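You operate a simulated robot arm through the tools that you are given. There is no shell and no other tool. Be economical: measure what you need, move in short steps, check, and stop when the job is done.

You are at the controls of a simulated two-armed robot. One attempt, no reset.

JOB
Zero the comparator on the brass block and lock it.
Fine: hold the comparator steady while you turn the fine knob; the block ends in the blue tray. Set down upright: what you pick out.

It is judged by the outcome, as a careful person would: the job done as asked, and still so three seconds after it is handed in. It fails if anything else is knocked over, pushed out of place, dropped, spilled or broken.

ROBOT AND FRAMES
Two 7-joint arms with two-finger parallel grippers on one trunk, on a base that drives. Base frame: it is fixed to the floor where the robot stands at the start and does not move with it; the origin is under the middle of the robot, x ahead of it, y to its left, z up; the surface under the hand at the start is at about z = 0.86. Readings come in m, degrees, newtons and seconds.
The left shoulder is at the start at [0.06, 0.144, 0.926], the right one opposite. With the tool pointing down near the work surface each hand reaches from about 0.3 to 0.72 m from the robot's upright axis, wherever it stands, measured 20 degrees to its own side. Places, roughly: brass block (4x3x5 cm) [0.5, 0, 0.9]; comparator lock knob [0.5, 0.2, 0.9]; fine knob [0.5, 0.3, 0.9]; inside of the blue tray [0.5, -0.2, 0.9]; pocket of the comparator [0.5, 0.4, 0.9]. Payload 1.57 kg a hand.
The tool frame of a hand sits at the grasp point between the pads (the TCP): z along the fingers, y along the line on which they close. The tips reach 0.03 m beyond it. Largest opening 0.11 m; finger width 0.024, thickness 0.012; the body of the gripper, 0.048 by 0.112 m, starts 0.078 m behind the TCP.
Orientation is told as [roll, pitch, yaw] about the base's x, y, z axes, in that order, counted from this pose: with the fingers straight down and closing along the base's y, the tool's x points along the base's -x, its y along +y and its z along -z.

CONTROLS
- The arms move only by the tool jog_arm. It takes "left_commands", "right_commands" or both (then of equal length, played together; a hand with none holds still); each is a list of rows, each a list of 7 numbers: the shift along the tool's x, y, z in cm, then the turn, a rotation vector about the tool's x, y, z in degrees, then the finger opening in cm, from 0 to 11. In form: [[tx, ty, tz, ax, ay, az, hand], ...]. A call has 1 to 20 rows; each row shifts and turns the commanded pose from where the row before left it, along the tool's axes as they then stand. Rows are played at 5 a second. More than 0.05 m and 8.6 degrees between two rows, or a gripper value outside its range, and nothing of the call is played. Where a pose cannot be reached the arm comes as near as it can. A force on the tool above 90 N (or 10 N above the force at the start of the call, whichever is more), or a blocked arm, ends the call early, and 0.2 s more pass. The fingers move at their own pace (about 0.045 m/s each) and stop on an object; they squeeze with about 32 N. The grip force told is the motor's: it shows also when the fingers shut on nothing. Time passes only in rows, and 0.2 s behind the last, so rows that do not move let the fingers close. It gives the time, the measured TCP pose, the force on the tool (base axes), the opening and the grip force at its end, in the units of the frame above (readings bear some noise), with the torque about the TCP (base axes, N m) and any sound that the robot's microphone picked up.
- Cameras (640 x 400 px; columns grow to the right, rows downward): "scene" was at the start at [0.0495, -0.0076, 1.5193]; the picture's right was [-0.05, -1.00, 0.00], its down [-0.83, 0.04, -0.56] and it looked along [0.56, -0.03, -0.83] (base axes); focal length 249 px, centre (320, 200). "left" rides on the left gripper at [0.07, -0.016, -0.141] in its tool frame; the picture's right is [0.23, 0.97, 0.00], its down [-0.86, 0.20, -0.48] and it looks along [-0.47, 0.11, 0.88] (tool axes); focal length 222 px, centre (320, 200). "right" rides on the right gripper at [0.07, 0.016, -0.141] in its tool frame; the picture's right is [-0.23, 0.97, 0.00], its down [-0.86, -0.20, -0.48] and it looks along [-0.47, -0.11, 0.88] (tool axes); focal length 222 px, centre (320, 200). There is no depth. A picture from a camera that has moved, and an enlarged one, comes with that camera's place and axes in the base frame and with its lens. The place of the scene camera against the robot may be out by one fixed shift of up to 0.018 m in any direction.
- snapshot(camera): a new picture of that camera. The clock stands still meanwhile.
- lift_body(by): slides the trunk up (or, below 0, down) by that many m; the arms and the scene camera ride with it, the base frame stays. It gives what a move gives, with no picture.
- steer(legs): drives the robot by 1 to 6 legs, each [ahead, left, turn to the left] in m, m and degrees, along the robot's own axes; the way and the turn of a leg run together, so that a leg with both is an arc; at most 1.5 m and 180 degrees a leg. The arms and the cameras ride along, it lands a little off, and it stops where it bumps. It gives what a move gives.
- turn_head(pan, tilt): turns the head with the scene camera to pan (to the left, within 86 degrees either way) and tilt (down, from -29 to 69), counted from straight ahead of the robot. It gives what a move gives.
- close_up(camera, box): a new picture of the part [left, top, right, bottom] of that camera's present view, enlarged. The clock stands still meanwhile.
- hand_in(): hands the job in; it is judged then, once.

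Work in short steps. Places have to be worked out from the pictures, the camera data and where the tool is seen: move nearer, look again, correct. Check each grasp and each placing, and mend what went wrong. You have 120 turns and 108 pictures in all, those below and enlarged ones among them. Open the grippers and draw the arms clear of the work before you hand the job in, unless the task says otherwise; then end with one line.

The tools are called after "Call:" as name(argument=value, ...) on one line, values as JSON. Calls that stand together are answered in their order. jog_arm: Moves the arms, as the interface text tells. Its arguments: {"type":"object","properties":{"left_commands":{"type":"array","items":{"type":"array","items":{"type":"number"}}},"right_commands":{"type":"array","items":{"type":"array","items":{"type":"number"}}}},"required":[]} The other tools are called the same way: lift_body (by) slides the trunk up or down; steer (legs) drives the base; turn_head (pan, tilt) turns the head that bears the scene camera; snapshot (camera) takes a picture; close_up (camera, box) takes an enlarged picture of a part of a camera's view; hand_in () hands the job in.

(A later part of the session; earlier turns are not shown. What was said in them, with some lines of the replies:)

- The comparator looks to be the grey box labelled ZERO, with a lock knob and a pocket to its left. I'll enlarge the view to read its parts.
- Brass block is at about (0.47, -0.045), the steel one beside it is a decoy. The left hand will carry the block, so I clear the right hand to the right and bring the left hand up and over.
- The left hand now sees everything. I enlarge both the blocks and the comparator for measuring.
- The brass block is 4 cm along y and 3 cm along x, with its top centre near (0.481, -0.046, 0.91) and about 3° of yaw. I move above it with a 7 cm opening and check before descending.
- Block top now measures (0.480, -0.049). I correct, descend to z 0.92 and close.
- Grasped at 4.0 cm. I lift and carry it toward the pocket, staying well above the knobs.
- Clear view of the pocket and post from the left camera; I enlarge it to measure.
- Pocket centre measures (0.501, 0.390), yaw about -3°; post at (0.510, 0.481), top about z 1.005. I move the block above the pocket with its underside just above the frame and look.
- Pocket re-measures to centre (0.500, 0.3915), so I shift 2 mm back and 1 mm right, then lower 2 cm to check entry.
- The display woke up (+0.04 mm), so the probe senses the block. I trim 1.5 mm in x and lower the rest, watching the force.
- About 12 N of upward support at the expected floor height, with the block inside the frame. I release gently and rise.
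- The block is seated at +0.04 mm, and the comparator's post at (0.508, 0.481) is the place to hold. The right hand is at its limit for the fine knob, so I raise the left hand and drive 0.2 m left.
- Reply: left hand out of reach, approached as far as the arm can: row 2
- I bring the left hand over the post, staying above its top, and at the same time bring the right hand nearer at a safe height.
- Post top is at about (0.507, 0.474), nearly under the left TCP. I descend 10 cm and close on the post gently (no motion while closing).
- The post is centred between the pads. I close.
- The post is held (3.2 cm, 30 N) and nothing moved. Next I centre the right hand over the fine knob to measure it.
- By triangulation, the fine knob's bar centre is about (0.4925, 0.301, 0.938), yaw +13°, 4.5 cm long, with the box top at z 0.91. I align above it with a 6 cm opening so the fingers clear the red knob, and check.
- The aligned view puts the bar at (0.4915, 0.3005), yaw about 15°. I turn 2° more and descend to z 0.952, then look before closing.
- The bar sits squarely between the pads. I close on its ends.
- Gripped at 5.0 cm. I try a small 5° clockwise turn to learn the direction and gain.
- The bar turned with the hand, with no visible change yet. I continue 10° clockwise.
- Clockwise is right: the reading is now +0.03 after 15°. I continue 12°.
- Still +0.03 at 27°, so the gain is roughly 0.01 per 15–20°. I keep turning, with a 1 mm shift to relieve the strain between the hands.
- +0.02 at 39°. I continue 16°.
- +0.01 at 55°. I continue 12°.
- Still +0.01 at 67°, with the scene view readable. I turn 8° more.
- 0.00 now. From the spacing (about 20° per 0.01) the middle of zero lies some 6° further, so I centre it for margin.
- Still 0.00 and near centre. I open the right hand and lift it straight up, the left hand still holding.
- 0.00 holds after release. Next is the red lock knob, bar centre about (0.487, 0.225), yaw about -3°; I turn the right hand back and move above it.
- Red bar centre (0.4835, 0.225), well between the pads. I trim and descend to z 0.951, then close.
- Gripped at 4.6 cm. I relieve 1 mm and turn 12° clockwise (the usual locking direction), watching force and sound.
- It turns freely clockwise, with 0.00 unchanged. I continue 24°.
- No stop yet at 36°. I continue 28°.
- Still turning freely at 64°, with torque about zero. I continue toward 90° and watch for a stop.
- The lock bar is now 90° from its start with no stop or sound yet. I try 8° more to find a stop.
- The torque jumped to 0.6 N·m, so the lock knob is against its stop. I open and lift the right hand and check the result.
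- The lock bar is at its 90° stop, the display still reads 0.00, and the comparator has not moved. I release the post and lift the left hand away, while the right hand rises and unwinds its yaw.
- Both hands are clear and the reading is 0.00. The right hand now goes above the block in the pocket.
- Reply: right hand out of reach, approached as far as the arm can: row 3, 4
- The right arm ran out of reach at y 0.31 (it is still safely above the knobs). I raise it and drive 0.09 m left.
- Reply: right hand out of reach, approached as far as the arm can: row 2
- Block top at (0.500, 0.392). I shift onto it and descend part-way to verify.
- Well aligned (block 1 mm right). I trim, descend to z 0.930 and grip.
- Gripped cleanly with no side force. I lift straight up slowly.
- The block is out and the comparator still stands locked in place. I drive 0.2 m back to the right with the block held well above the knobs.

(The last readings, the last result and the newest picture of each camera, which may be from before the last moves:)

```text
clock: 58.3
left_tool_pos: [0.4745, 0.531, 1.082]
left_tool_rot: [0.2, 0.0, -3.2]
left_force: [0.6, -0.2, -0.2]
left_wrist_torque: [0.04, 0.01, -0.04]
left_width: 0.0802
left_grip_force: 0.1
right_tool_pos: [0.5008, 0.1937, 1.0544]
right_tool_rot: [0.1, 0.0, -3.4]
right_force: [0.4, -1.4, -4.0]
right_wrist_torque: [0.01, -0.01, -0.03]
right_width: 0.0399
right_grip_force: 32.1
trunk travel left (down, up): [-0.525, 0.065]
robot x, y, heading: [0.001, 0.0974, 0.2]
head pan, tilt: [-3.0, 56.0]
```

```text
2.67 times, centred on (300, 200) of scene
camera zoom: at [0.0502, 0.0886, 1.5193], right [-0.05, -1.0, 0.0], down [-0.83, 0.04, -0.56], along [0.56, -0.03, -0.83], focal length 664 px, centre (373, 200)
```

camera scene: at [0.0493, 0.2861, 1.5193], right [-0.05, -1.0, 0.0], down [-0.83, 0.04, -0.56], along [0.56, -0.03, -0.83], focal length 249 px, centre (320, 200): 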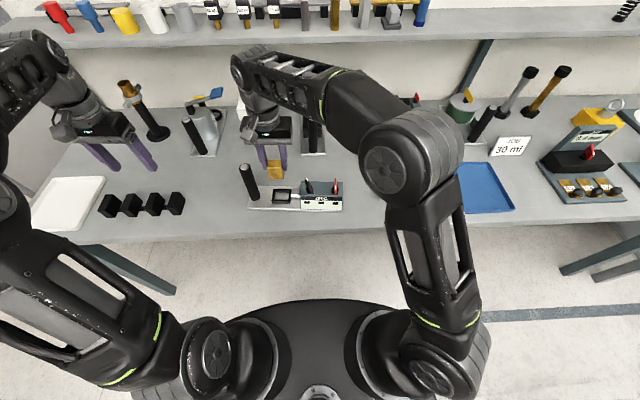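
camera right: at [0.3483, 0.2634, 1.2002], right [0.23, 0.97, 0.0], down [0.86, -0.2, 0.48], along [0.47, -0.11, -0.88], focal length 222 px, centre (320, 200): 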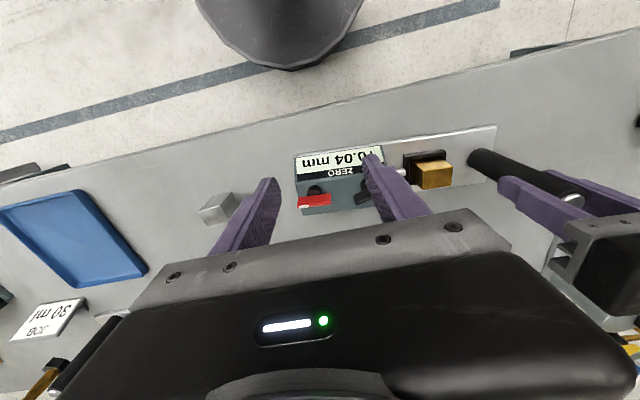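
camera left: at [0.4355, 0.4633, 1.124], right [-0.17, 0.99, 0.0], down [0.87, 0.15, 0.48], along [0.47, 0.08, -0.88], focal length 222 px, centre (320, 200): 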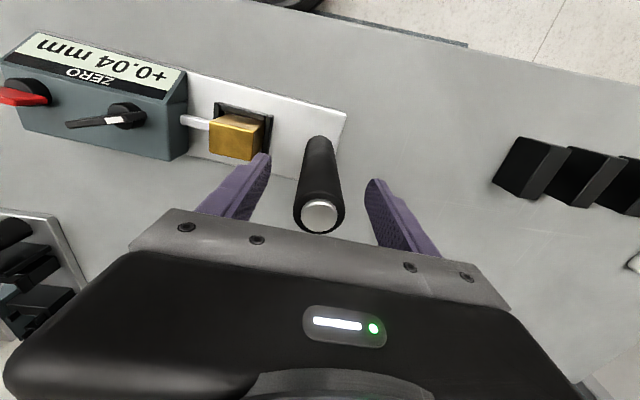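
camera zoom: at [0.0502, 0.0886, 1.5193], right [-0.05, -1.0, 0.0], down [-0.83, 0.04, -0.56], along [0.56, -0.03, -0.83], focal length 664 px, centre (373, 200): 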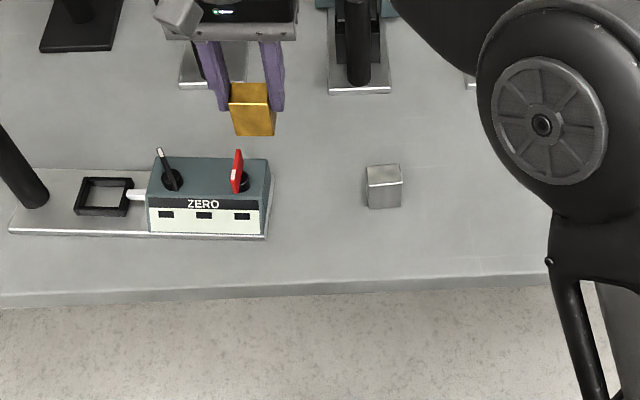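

Clear path to the tray at z 1.05. I move the right hand over it and look.

Call:
jog_arm(right_commands=[[-0.2, -4.5, 0, 0, 0, 0, 3], [-0.2, -4.5, 0, 0, 0, 0, 3], [-0.2, -4.5, 0, 0, 0, 0, 3], [-0.2, -4.5, 0, 0, 0, 0, 3], [-0.2, -4.5, 0, 0, 0, 0, 3], [-0.2, -4.5, 0, 0, 0, 0, 3], [-0.2, -4.5, 0, 0, 0, 0, 3], [-0.2, -4.5, 0, 0, 0, 0, 3], [-0.2, -4.5, 0, 0, 0, 0, 3], [0, 0, 0, 0, 0, 0, 3], [0, 0, 0, 0, 0, 0, 3]])

Call:
snapshot(camera="right")

Call:
snapshot(camera="scene")

```text
clock: 60.7
left_tool_pos: [0.474, 0.5315, 1.0821]
left_tool_rot: [0.0, 0.0, -3.2]
left_force: [0.5, 0.2, 0.6]
left_wrist_torque: [-0.01, 0.01, 0.01]
left_width: 0.08
left_grip_force: 0.1
right_tool_pos: [0.4942, -0.2123, 1.0555]
right_tool_rot: [-0.1, 0.1, -3.2]
right_force: [-0.7, 0.0, -3.9]
right_wrist_torque: [0.0, -0.05, -0.01]
right_width: 0.0394
right_grip_force: 31.7
trunk travel left (down, up): [-0.525, 0.065]
robot x, y, heading: [0.0011, 0.0965, 0.2]
head pan, tilt: [-3.0, 56.0]
```

```text
42 pictures are left
camera right: at [0.4252, -0.1915, 1.1967], right [0.28, 0.96, 0.0], down [0.84, -0.25, 0.48], along [0.46, -0.13, -0.88], focal length 222 px, centre (320, 200)
```

right: 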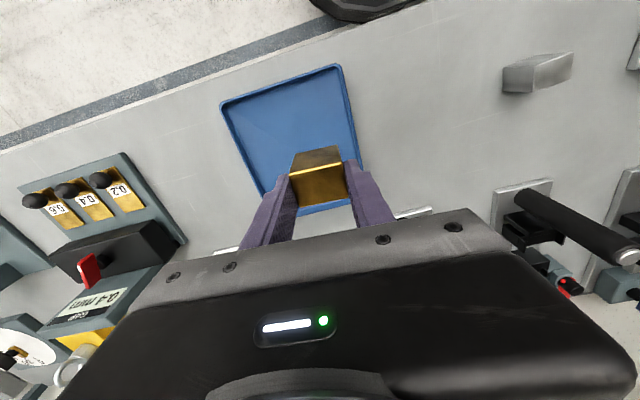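

```text
41 pictures are left
camera scene: at [0.0502, 0.0894, 1.5193], right [-0.05, -1.0, 0.0], down [-0.83, 0.04, -0.56], along [0.56, -0.03, -0.83], focal length 249 px, centre (320, 200)
```

scene: 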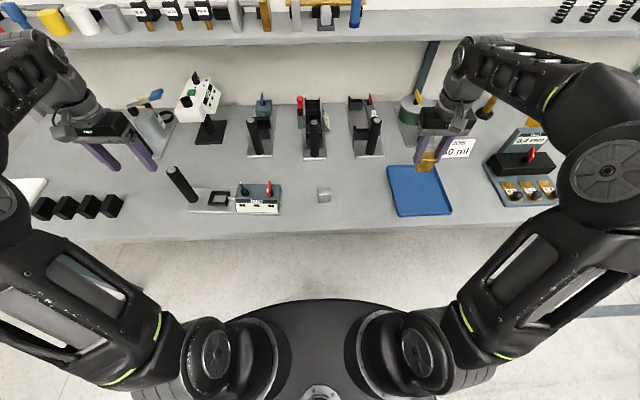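

The tray interior spans about x 0.42–0.60, y -0.33 to -0.16. I move to its middle and lower to z 0.94.

Call:
jog_arm(right_commands=[[-0.2, -3.5, 0, 0, 0, 0, 3], [0, 0, 4, 0, 0, 0, 3], [0, 0, 4, 0, 0, 0, 3], [0, 0, 3.5, 0, 0, 0, 3], [0, 0, 0, 0, 0, 0, 3]])

Call:
snapshot(camera="right")

Call:
close_up(camera="scene", box=[360, 140, 480, 230])

```text
clock: 61.9
left_tool_pos: [0.4735, 0.5321, 1.083]
left_tool_rot: [-0.1, 0.1, -3.3]
left_force: [0.6, -1.7, -0.7]
left_wrist_torque: [0.0, 0.02, 0.01]
left_width: 0.0798
left_grip_force: 0.0
right_tool_pos: [0.4957, -0.2469, 0.9382]
right_tool_rot: [0.0, 0.0, -3.3]
right_force: [0.4, 0.3, -4.5]
right_wrist_torque: [0.03, 0.0, -0.01]
right_width: 0.0397
right_grip_force: 32.4
trunk travel left (down, up): [-0.525, 0.065]
robot x, y, heading: [0.0021, 0.0956, -0.2]
head pan, tilt: [-3.0, 56.0]
```

```text
40 pictures are left
camera right: at [0.4273, -0.2261, 1.0802], right [0.28, 0.96, 0.0], down [0.84, -0.25, 0.48], along [0.46, -0.13, -0.88], focal length 222 px, centre (320, 200)
```

right: 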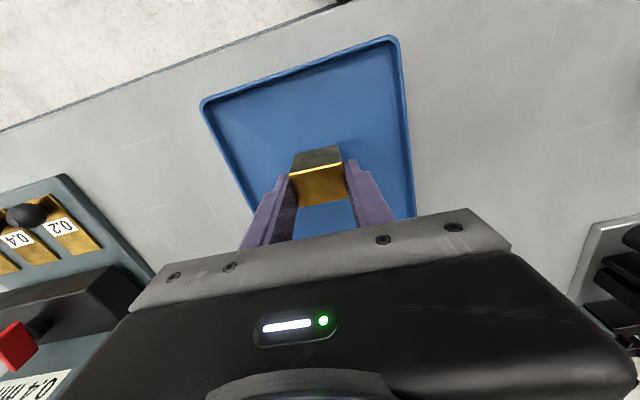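

```text
4.44 times, centred on (420, 185) of scene
camera zoom: at [0.05, 0.0897, 1.5193], right [-0.05, -1.0, 0.0], down [-0.83, 0.04, -0.56], along [0.56, -0.03, -0.83], focal length 1108 px, centre (-124, 267)
```

zoom: 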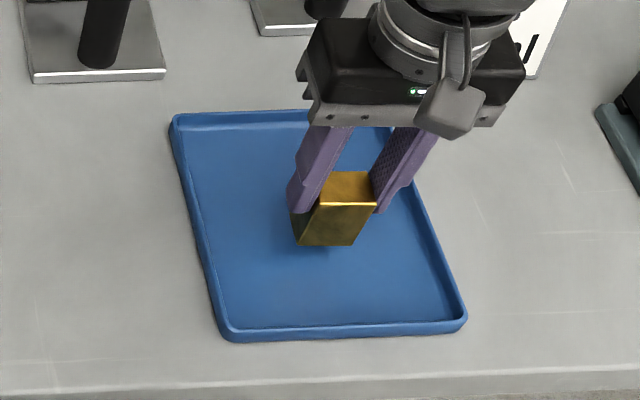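

The block is over the middle of the tray, upright. I lower the last centimetre in small steps until it carries load.

Call:
jog_arm(right_commands=[[0, 0, 0.5, 0, 0, 0, 3], [0, 0, 0.4, 0, 0, 0, 3], [0, 0, 0.2, 0, 0, 0, 3], [0, 0, 0, 0, 0, 0, 3]])

```text
clock: 62.9
left_tool_pos: [0.4738, 0.5319, 1.0831]
left_tool_rot: [0.0, 0.0, -3.1]
left_force: [0.8, -0.3, -0.8]
left_wrist_torque: [-0.02, -0.01, 0.0]
left_width: 0.0799
left_grip_force: 0.2
right_tool_pos: [0.4953, -0.2475, 0.9277]
right_tool_rot: [0.0, 0.0, -3.2]
right_force: [1.3, 0.1, -3.3]
right_wrist_torque: [-0.03, 0.0, 0.04]
right_width: 0.0397
right_grip_force: 32.1
trunk travel left (down, up): [-0.525, 0.065]
robot x, y, heading: [0.0018, 0.0989, 0.3]
head pan, tilt: [-3.0, 56.0]
```

No contact yet; I go down in 1 mm steps.

Call:
jog_arm(right_commands=[[0, 0, 0.1, 0, 0, 0, 3], [0, 0, 0.1, 0, 0, 0, 3], [0, 0, 0, 0, 0, 0, 3]])

```text
clock: 63.7
left_tool_pos: [0.4741, 0.5319, 1.0827]
left_tool_rot: [0.1, 0.0, -3.2]
left_force: [-0.1, 1.1, -0.4]
left_wrist_torque: [0.02, -0.01, 0.01]
left_width: 0.0799
left_grip_force: 0.0
right_tool_pos: [0.4954, -0.2459, 0.9251]
right_tool_rot: [0.0, 0.0, -3.2]
right_force: [-0.1, -0.5, -5.0]
right_wrist_torque: [0.0, -0.01, 0.02]
right_width: 0.0396
right_grip_force: 32.1
trunk travel left (down, up): [-0.525, 0.065]
robot x, y, heading: [0.0023, 0.0987, 0.2]
head pan, tilt: [-3.0, 56.0]
```

Still hanging; another 2 mm.

Call:
jog_arm(right_commands=[[0, 0, 0.1, 0, 0, 0, 3], [0, 0, 0.1, 0, 0, 0, 3], [0, 0, 0, 0, 0, 0, 3]])

```text
clock: 64.5
left_tool_pos: [0.4743, 0.5322, 1.083]
left_tool_rot: [0.0, 0.0, -3.3]
left_force: [0.0, -0.4, -0.3]
left_wrist_torque: [0.0, 0.0, -0.04]
left_width: 0.0802
left_grip_force: 0.1
right_tool_pos: [0.4954, -0.2479, 0.9239]
right_tool_rot: [0.0, 0.0, -3.2]
right_force: [0.2, -0.4, -4.1]
right_wrist_torque: [-0.01, 0.02, -0.01]
right_width: 0.04
right_grip_force: 31.8
trunk travel left (down, up): [-0.525, 0.065]
robot x, y, heading: [0.0009, 0.0982, 0.1]
head pan, tilt: [-3.0, 56.0]
```

Call:
jog_arm(right_commands=[[0, 0, 0.1, 0, 0, 0, 3], [0, 0, 0.1, 0, 0, 0, 3], [0, 0, 0, 0, 0, 0, 3]])

Call:
close_up(camera="scene", box=[380, 150, 460, 210])

```text
clock: 65.3
left_tool_pos: [0.474, 0.5308, 1.083]
left_tool_rot: [0.0, 0.0, -3.2]
left_force: [0.2, -0.5, -0.4]
left_wrist_torque: [0.02, -0.01, 0.0]
left_width: 0.0801
left_grip_force: 0.1
right_tool_pos: [0.496, -0.2466, 0.9201]
right_tool_rot: [0.0, 0.0, -3.2]
right_force: [0.2, -0.7, -4.3]
right_wrist_torque: [0.01, -0.02, 0.01]
right_width: 0.0394
right_grip_force: 32.2
trunk travel left (down, up): [-0.525, 0.065]
robot x, y, heading: [0.0018, 0.0991, 0.1]
head pan, tilt: [-3.0, 56.0]
```

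```text
6.67 times, centred on (420, 180) of scene
camera zoom: at [0.0503, 0.0897, 1.5193], right [-0.05, -1.0, 0.0], down [-0.83, 0.04, -0.56], along [0.56, -0.03, -0.83], focal length 1661 px, centre (-347, 333)
```

zoom: 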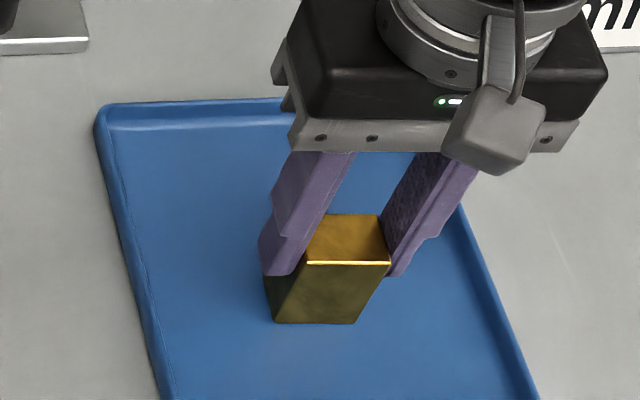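

Still no support (the pocket floor must be higher than I took it). I go down 3 mm more in 1 mm steps.

Call:
jog_arm(right_commands=[[0, 0, 0.1, 0, 0, 0, 3], [0, 0, 0.1, 0, 0, 0, 3], [0, 0, 0.1, 0, 0, 0, 3], [0, 0, 0, 0, 0, 0, 3]])

```text
clock: 66.3
left_tool_pos: [0.4739, 0.5321, 1.0833]
left_tool_rot: [0.0, -0.1, -3.2]
left_force: [0.0, -0.5, 0.0]
left_wrist_torque: [0.0, -0.01, 0.0]
left_width: 0.0802
left_grip_force: 0.1
right_tool_pos: [0.4953, -0.2474, 0.921]
right_tool_rot: [-0.2, -0.3, -3.3]
right_force: [0.9, -5.7, 21.0]
right_wrist_torque: [-0.05, 0.39, 0.06]
right_width: 0.0397
right_grip_force: 32.2
trunk travel left (down, up): [-0.525, 0.065]
robot x, y, heading: [-0.002, 0.1011, 0.2]
head pan, tilt: [-3.0, 56.0]
```

Contact: the tray carries it now with about 25 N of push. I ease up 2 mm of command and then open slowly.

Call:
jog_arm(right_commands=[[0, 0, -0.2, 0, 0, 0, 3], [0, 0, 0, 0, 0, 0, 4.4], [0, 0, 0, 0, 0, 0, 5.2], [0, 0, 0, 0, 0, 0, 6], [0, 0, -2, 0, 0, 0, 6], [0, 0, -4, 0, 0, 0, 6], [0, 0, -4, 0, 0, 0, 6], [0, 0, 0, 0, 0, 0, 6]])

Call:
snapshot(camera="right")

Call:
close_up(camera="scene", box=[380, 150, 460, 210])

```text
clock: 68.1
left_tool_pos: [0.474, 0.5322, 1.0818]
left_tool_rot: [0.0, 0.0, -3.2]
left_force: [-0.2, 0.2, -0.1]
left_wrist_torque: [0.01, -0.02, 0.03]
left_width: 0.0799
left_grip_force: 0.1
right_tool_pos: [0.495, -0.247, 1.0194]
right_tool_rot: [0.0, 0.1, -3.1]
right_force: [-0.6, -0.1, 0.1]
right_wrist_torque: [0.01, -0.01, -0.01]
right_width: 0.0598
right_grip_force: 0.1
trunk travel left (down, up): [-0.525, 0.065]
robot x, y, heading: [-0.0026, 0.1001, 0.3]
head pan, tilt: [-3.0, 56.0]
```

```text
37 pictures are left
camera right: at [0.4255, -0.226, 1.1626], right [0.28, 0.96, 0.0], down [0.84, -0.25, 0.48], along [0.46, -0.13, -0.88], focal length 222 px, centre (320, 200)
```

right: 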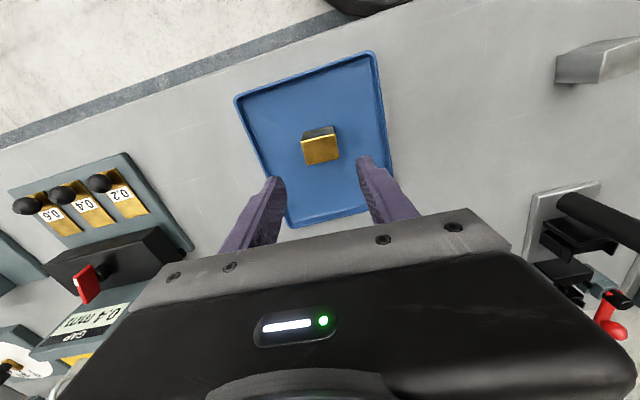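

```text
6.67 times, centred on (420, 180) of scene
camera zoom: at [0.0501, 0.0898, 1.5193], right [-0.05, -1.0, 0.0], down [-0.83, 0.04, -0.56], along [0.56, -0.03, -0.83], focal length 1661 px, centre (-347, 333)
```

zoom: 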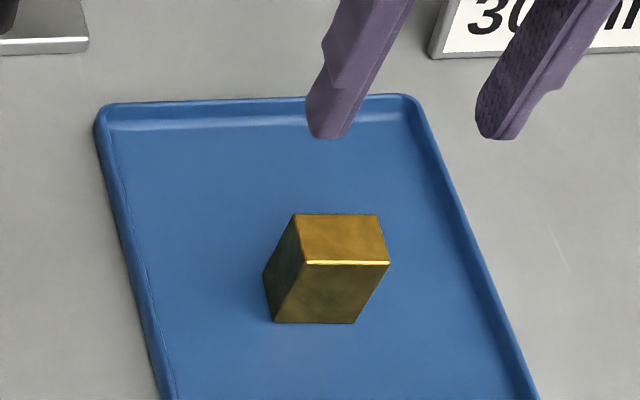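

The block stands upright in the tray. I draw both arms back toward the robot and take a last look.

Call:
jog_arm(right_commands=[[0, 0, -3, 0, 0, 0, 8], [4, 0, 0, 0, 0, 0, 8], [4, 0, 0, 0, 0, 0, 8], [4, 0, 0, 0, 0, 0, 8], [0, 0, 0, 0, 0, 0, 8], [0, 0, 0, 0, 0, 0, 8]], left_commands=[[0, 2, 0, 0, 0, 0, 8], [4, 0, 0, 0, 0, 0, 8], [4, 0, 0, 0, 0, 0, 8], [4, 0, 0, 0, 0, 0, 8], [0, 0, 0, 0, 0, 0, 8], [0, 0, 0, 0, 0, 0, 8]])

Call:
snapshot(camera="scene")

Call:
close_up(camera="scene", box=[160, 150, 300, 225])

```text
clock: 69.5
left_tool_pos: [0.3554, 0.5584, 1.0801]
left_tool_rot: [0.1, 0.0, -3.2]
left_force: [-0.1, -0.3, -0.1]
left_wrist_torque: [0.0, -0.03, 0.0]
left_width: 0.08
left_grip_force: 0.1
right_tool_pos: [0.375, -0.24, 1.0476]
right_tool_rot: [0.0, -0.1, -3.4]
right_force: [0.1, -0.1, 0.6]
right_wrist_torque: [0.01, -0.03, -0.02]
right_width: 0.08
right_grip_force: 0.1
trunk travel left (down, up): [-0.525, 0.065]
robot x, y, heading: [0.0036, 0.098, 0.5]
head pan, tilt: [-3.0, 56.0]
```

```text
35 pictures are left
camera scene: at [0.0489, 0.0899, 1.5194], right [-0.05, -1.0, 0.0], down [-0.83, 0.04, -0.56], along [0.56, -0.03, -0.83], focal length 249 px, centre (320, 200)
```

scene: 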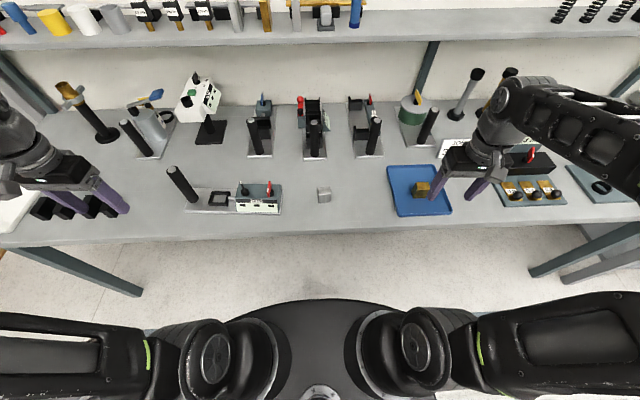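

```text
4.57 times, centred on (230, 188) of scene
camera zoom: at [0.0489, 0.0899, 1.5194], right [-0.05, -1.0, 0.0], down [-0.83, 0.04, -0.56], along [0.56, -0.03, -0.83], focal length 1139 px, centre (731, 257)
```

zoom: 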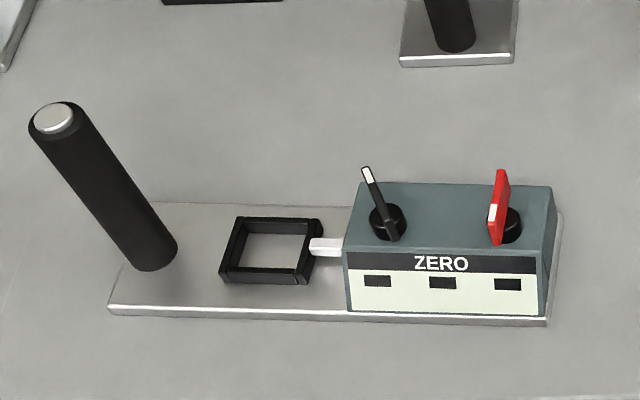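

Everything is in its place: the comparator is zeroed and locked, the block is upright in the blue tray, and both arms are clear. I hand in.

Call:
hand_in()

```text
The job is handed in.
```

The comparator read 0.00 mm on the brass block and still did after I turned the lock knob to its stop. The block now stands upright in the blue tray, and nothing else was disturbed.
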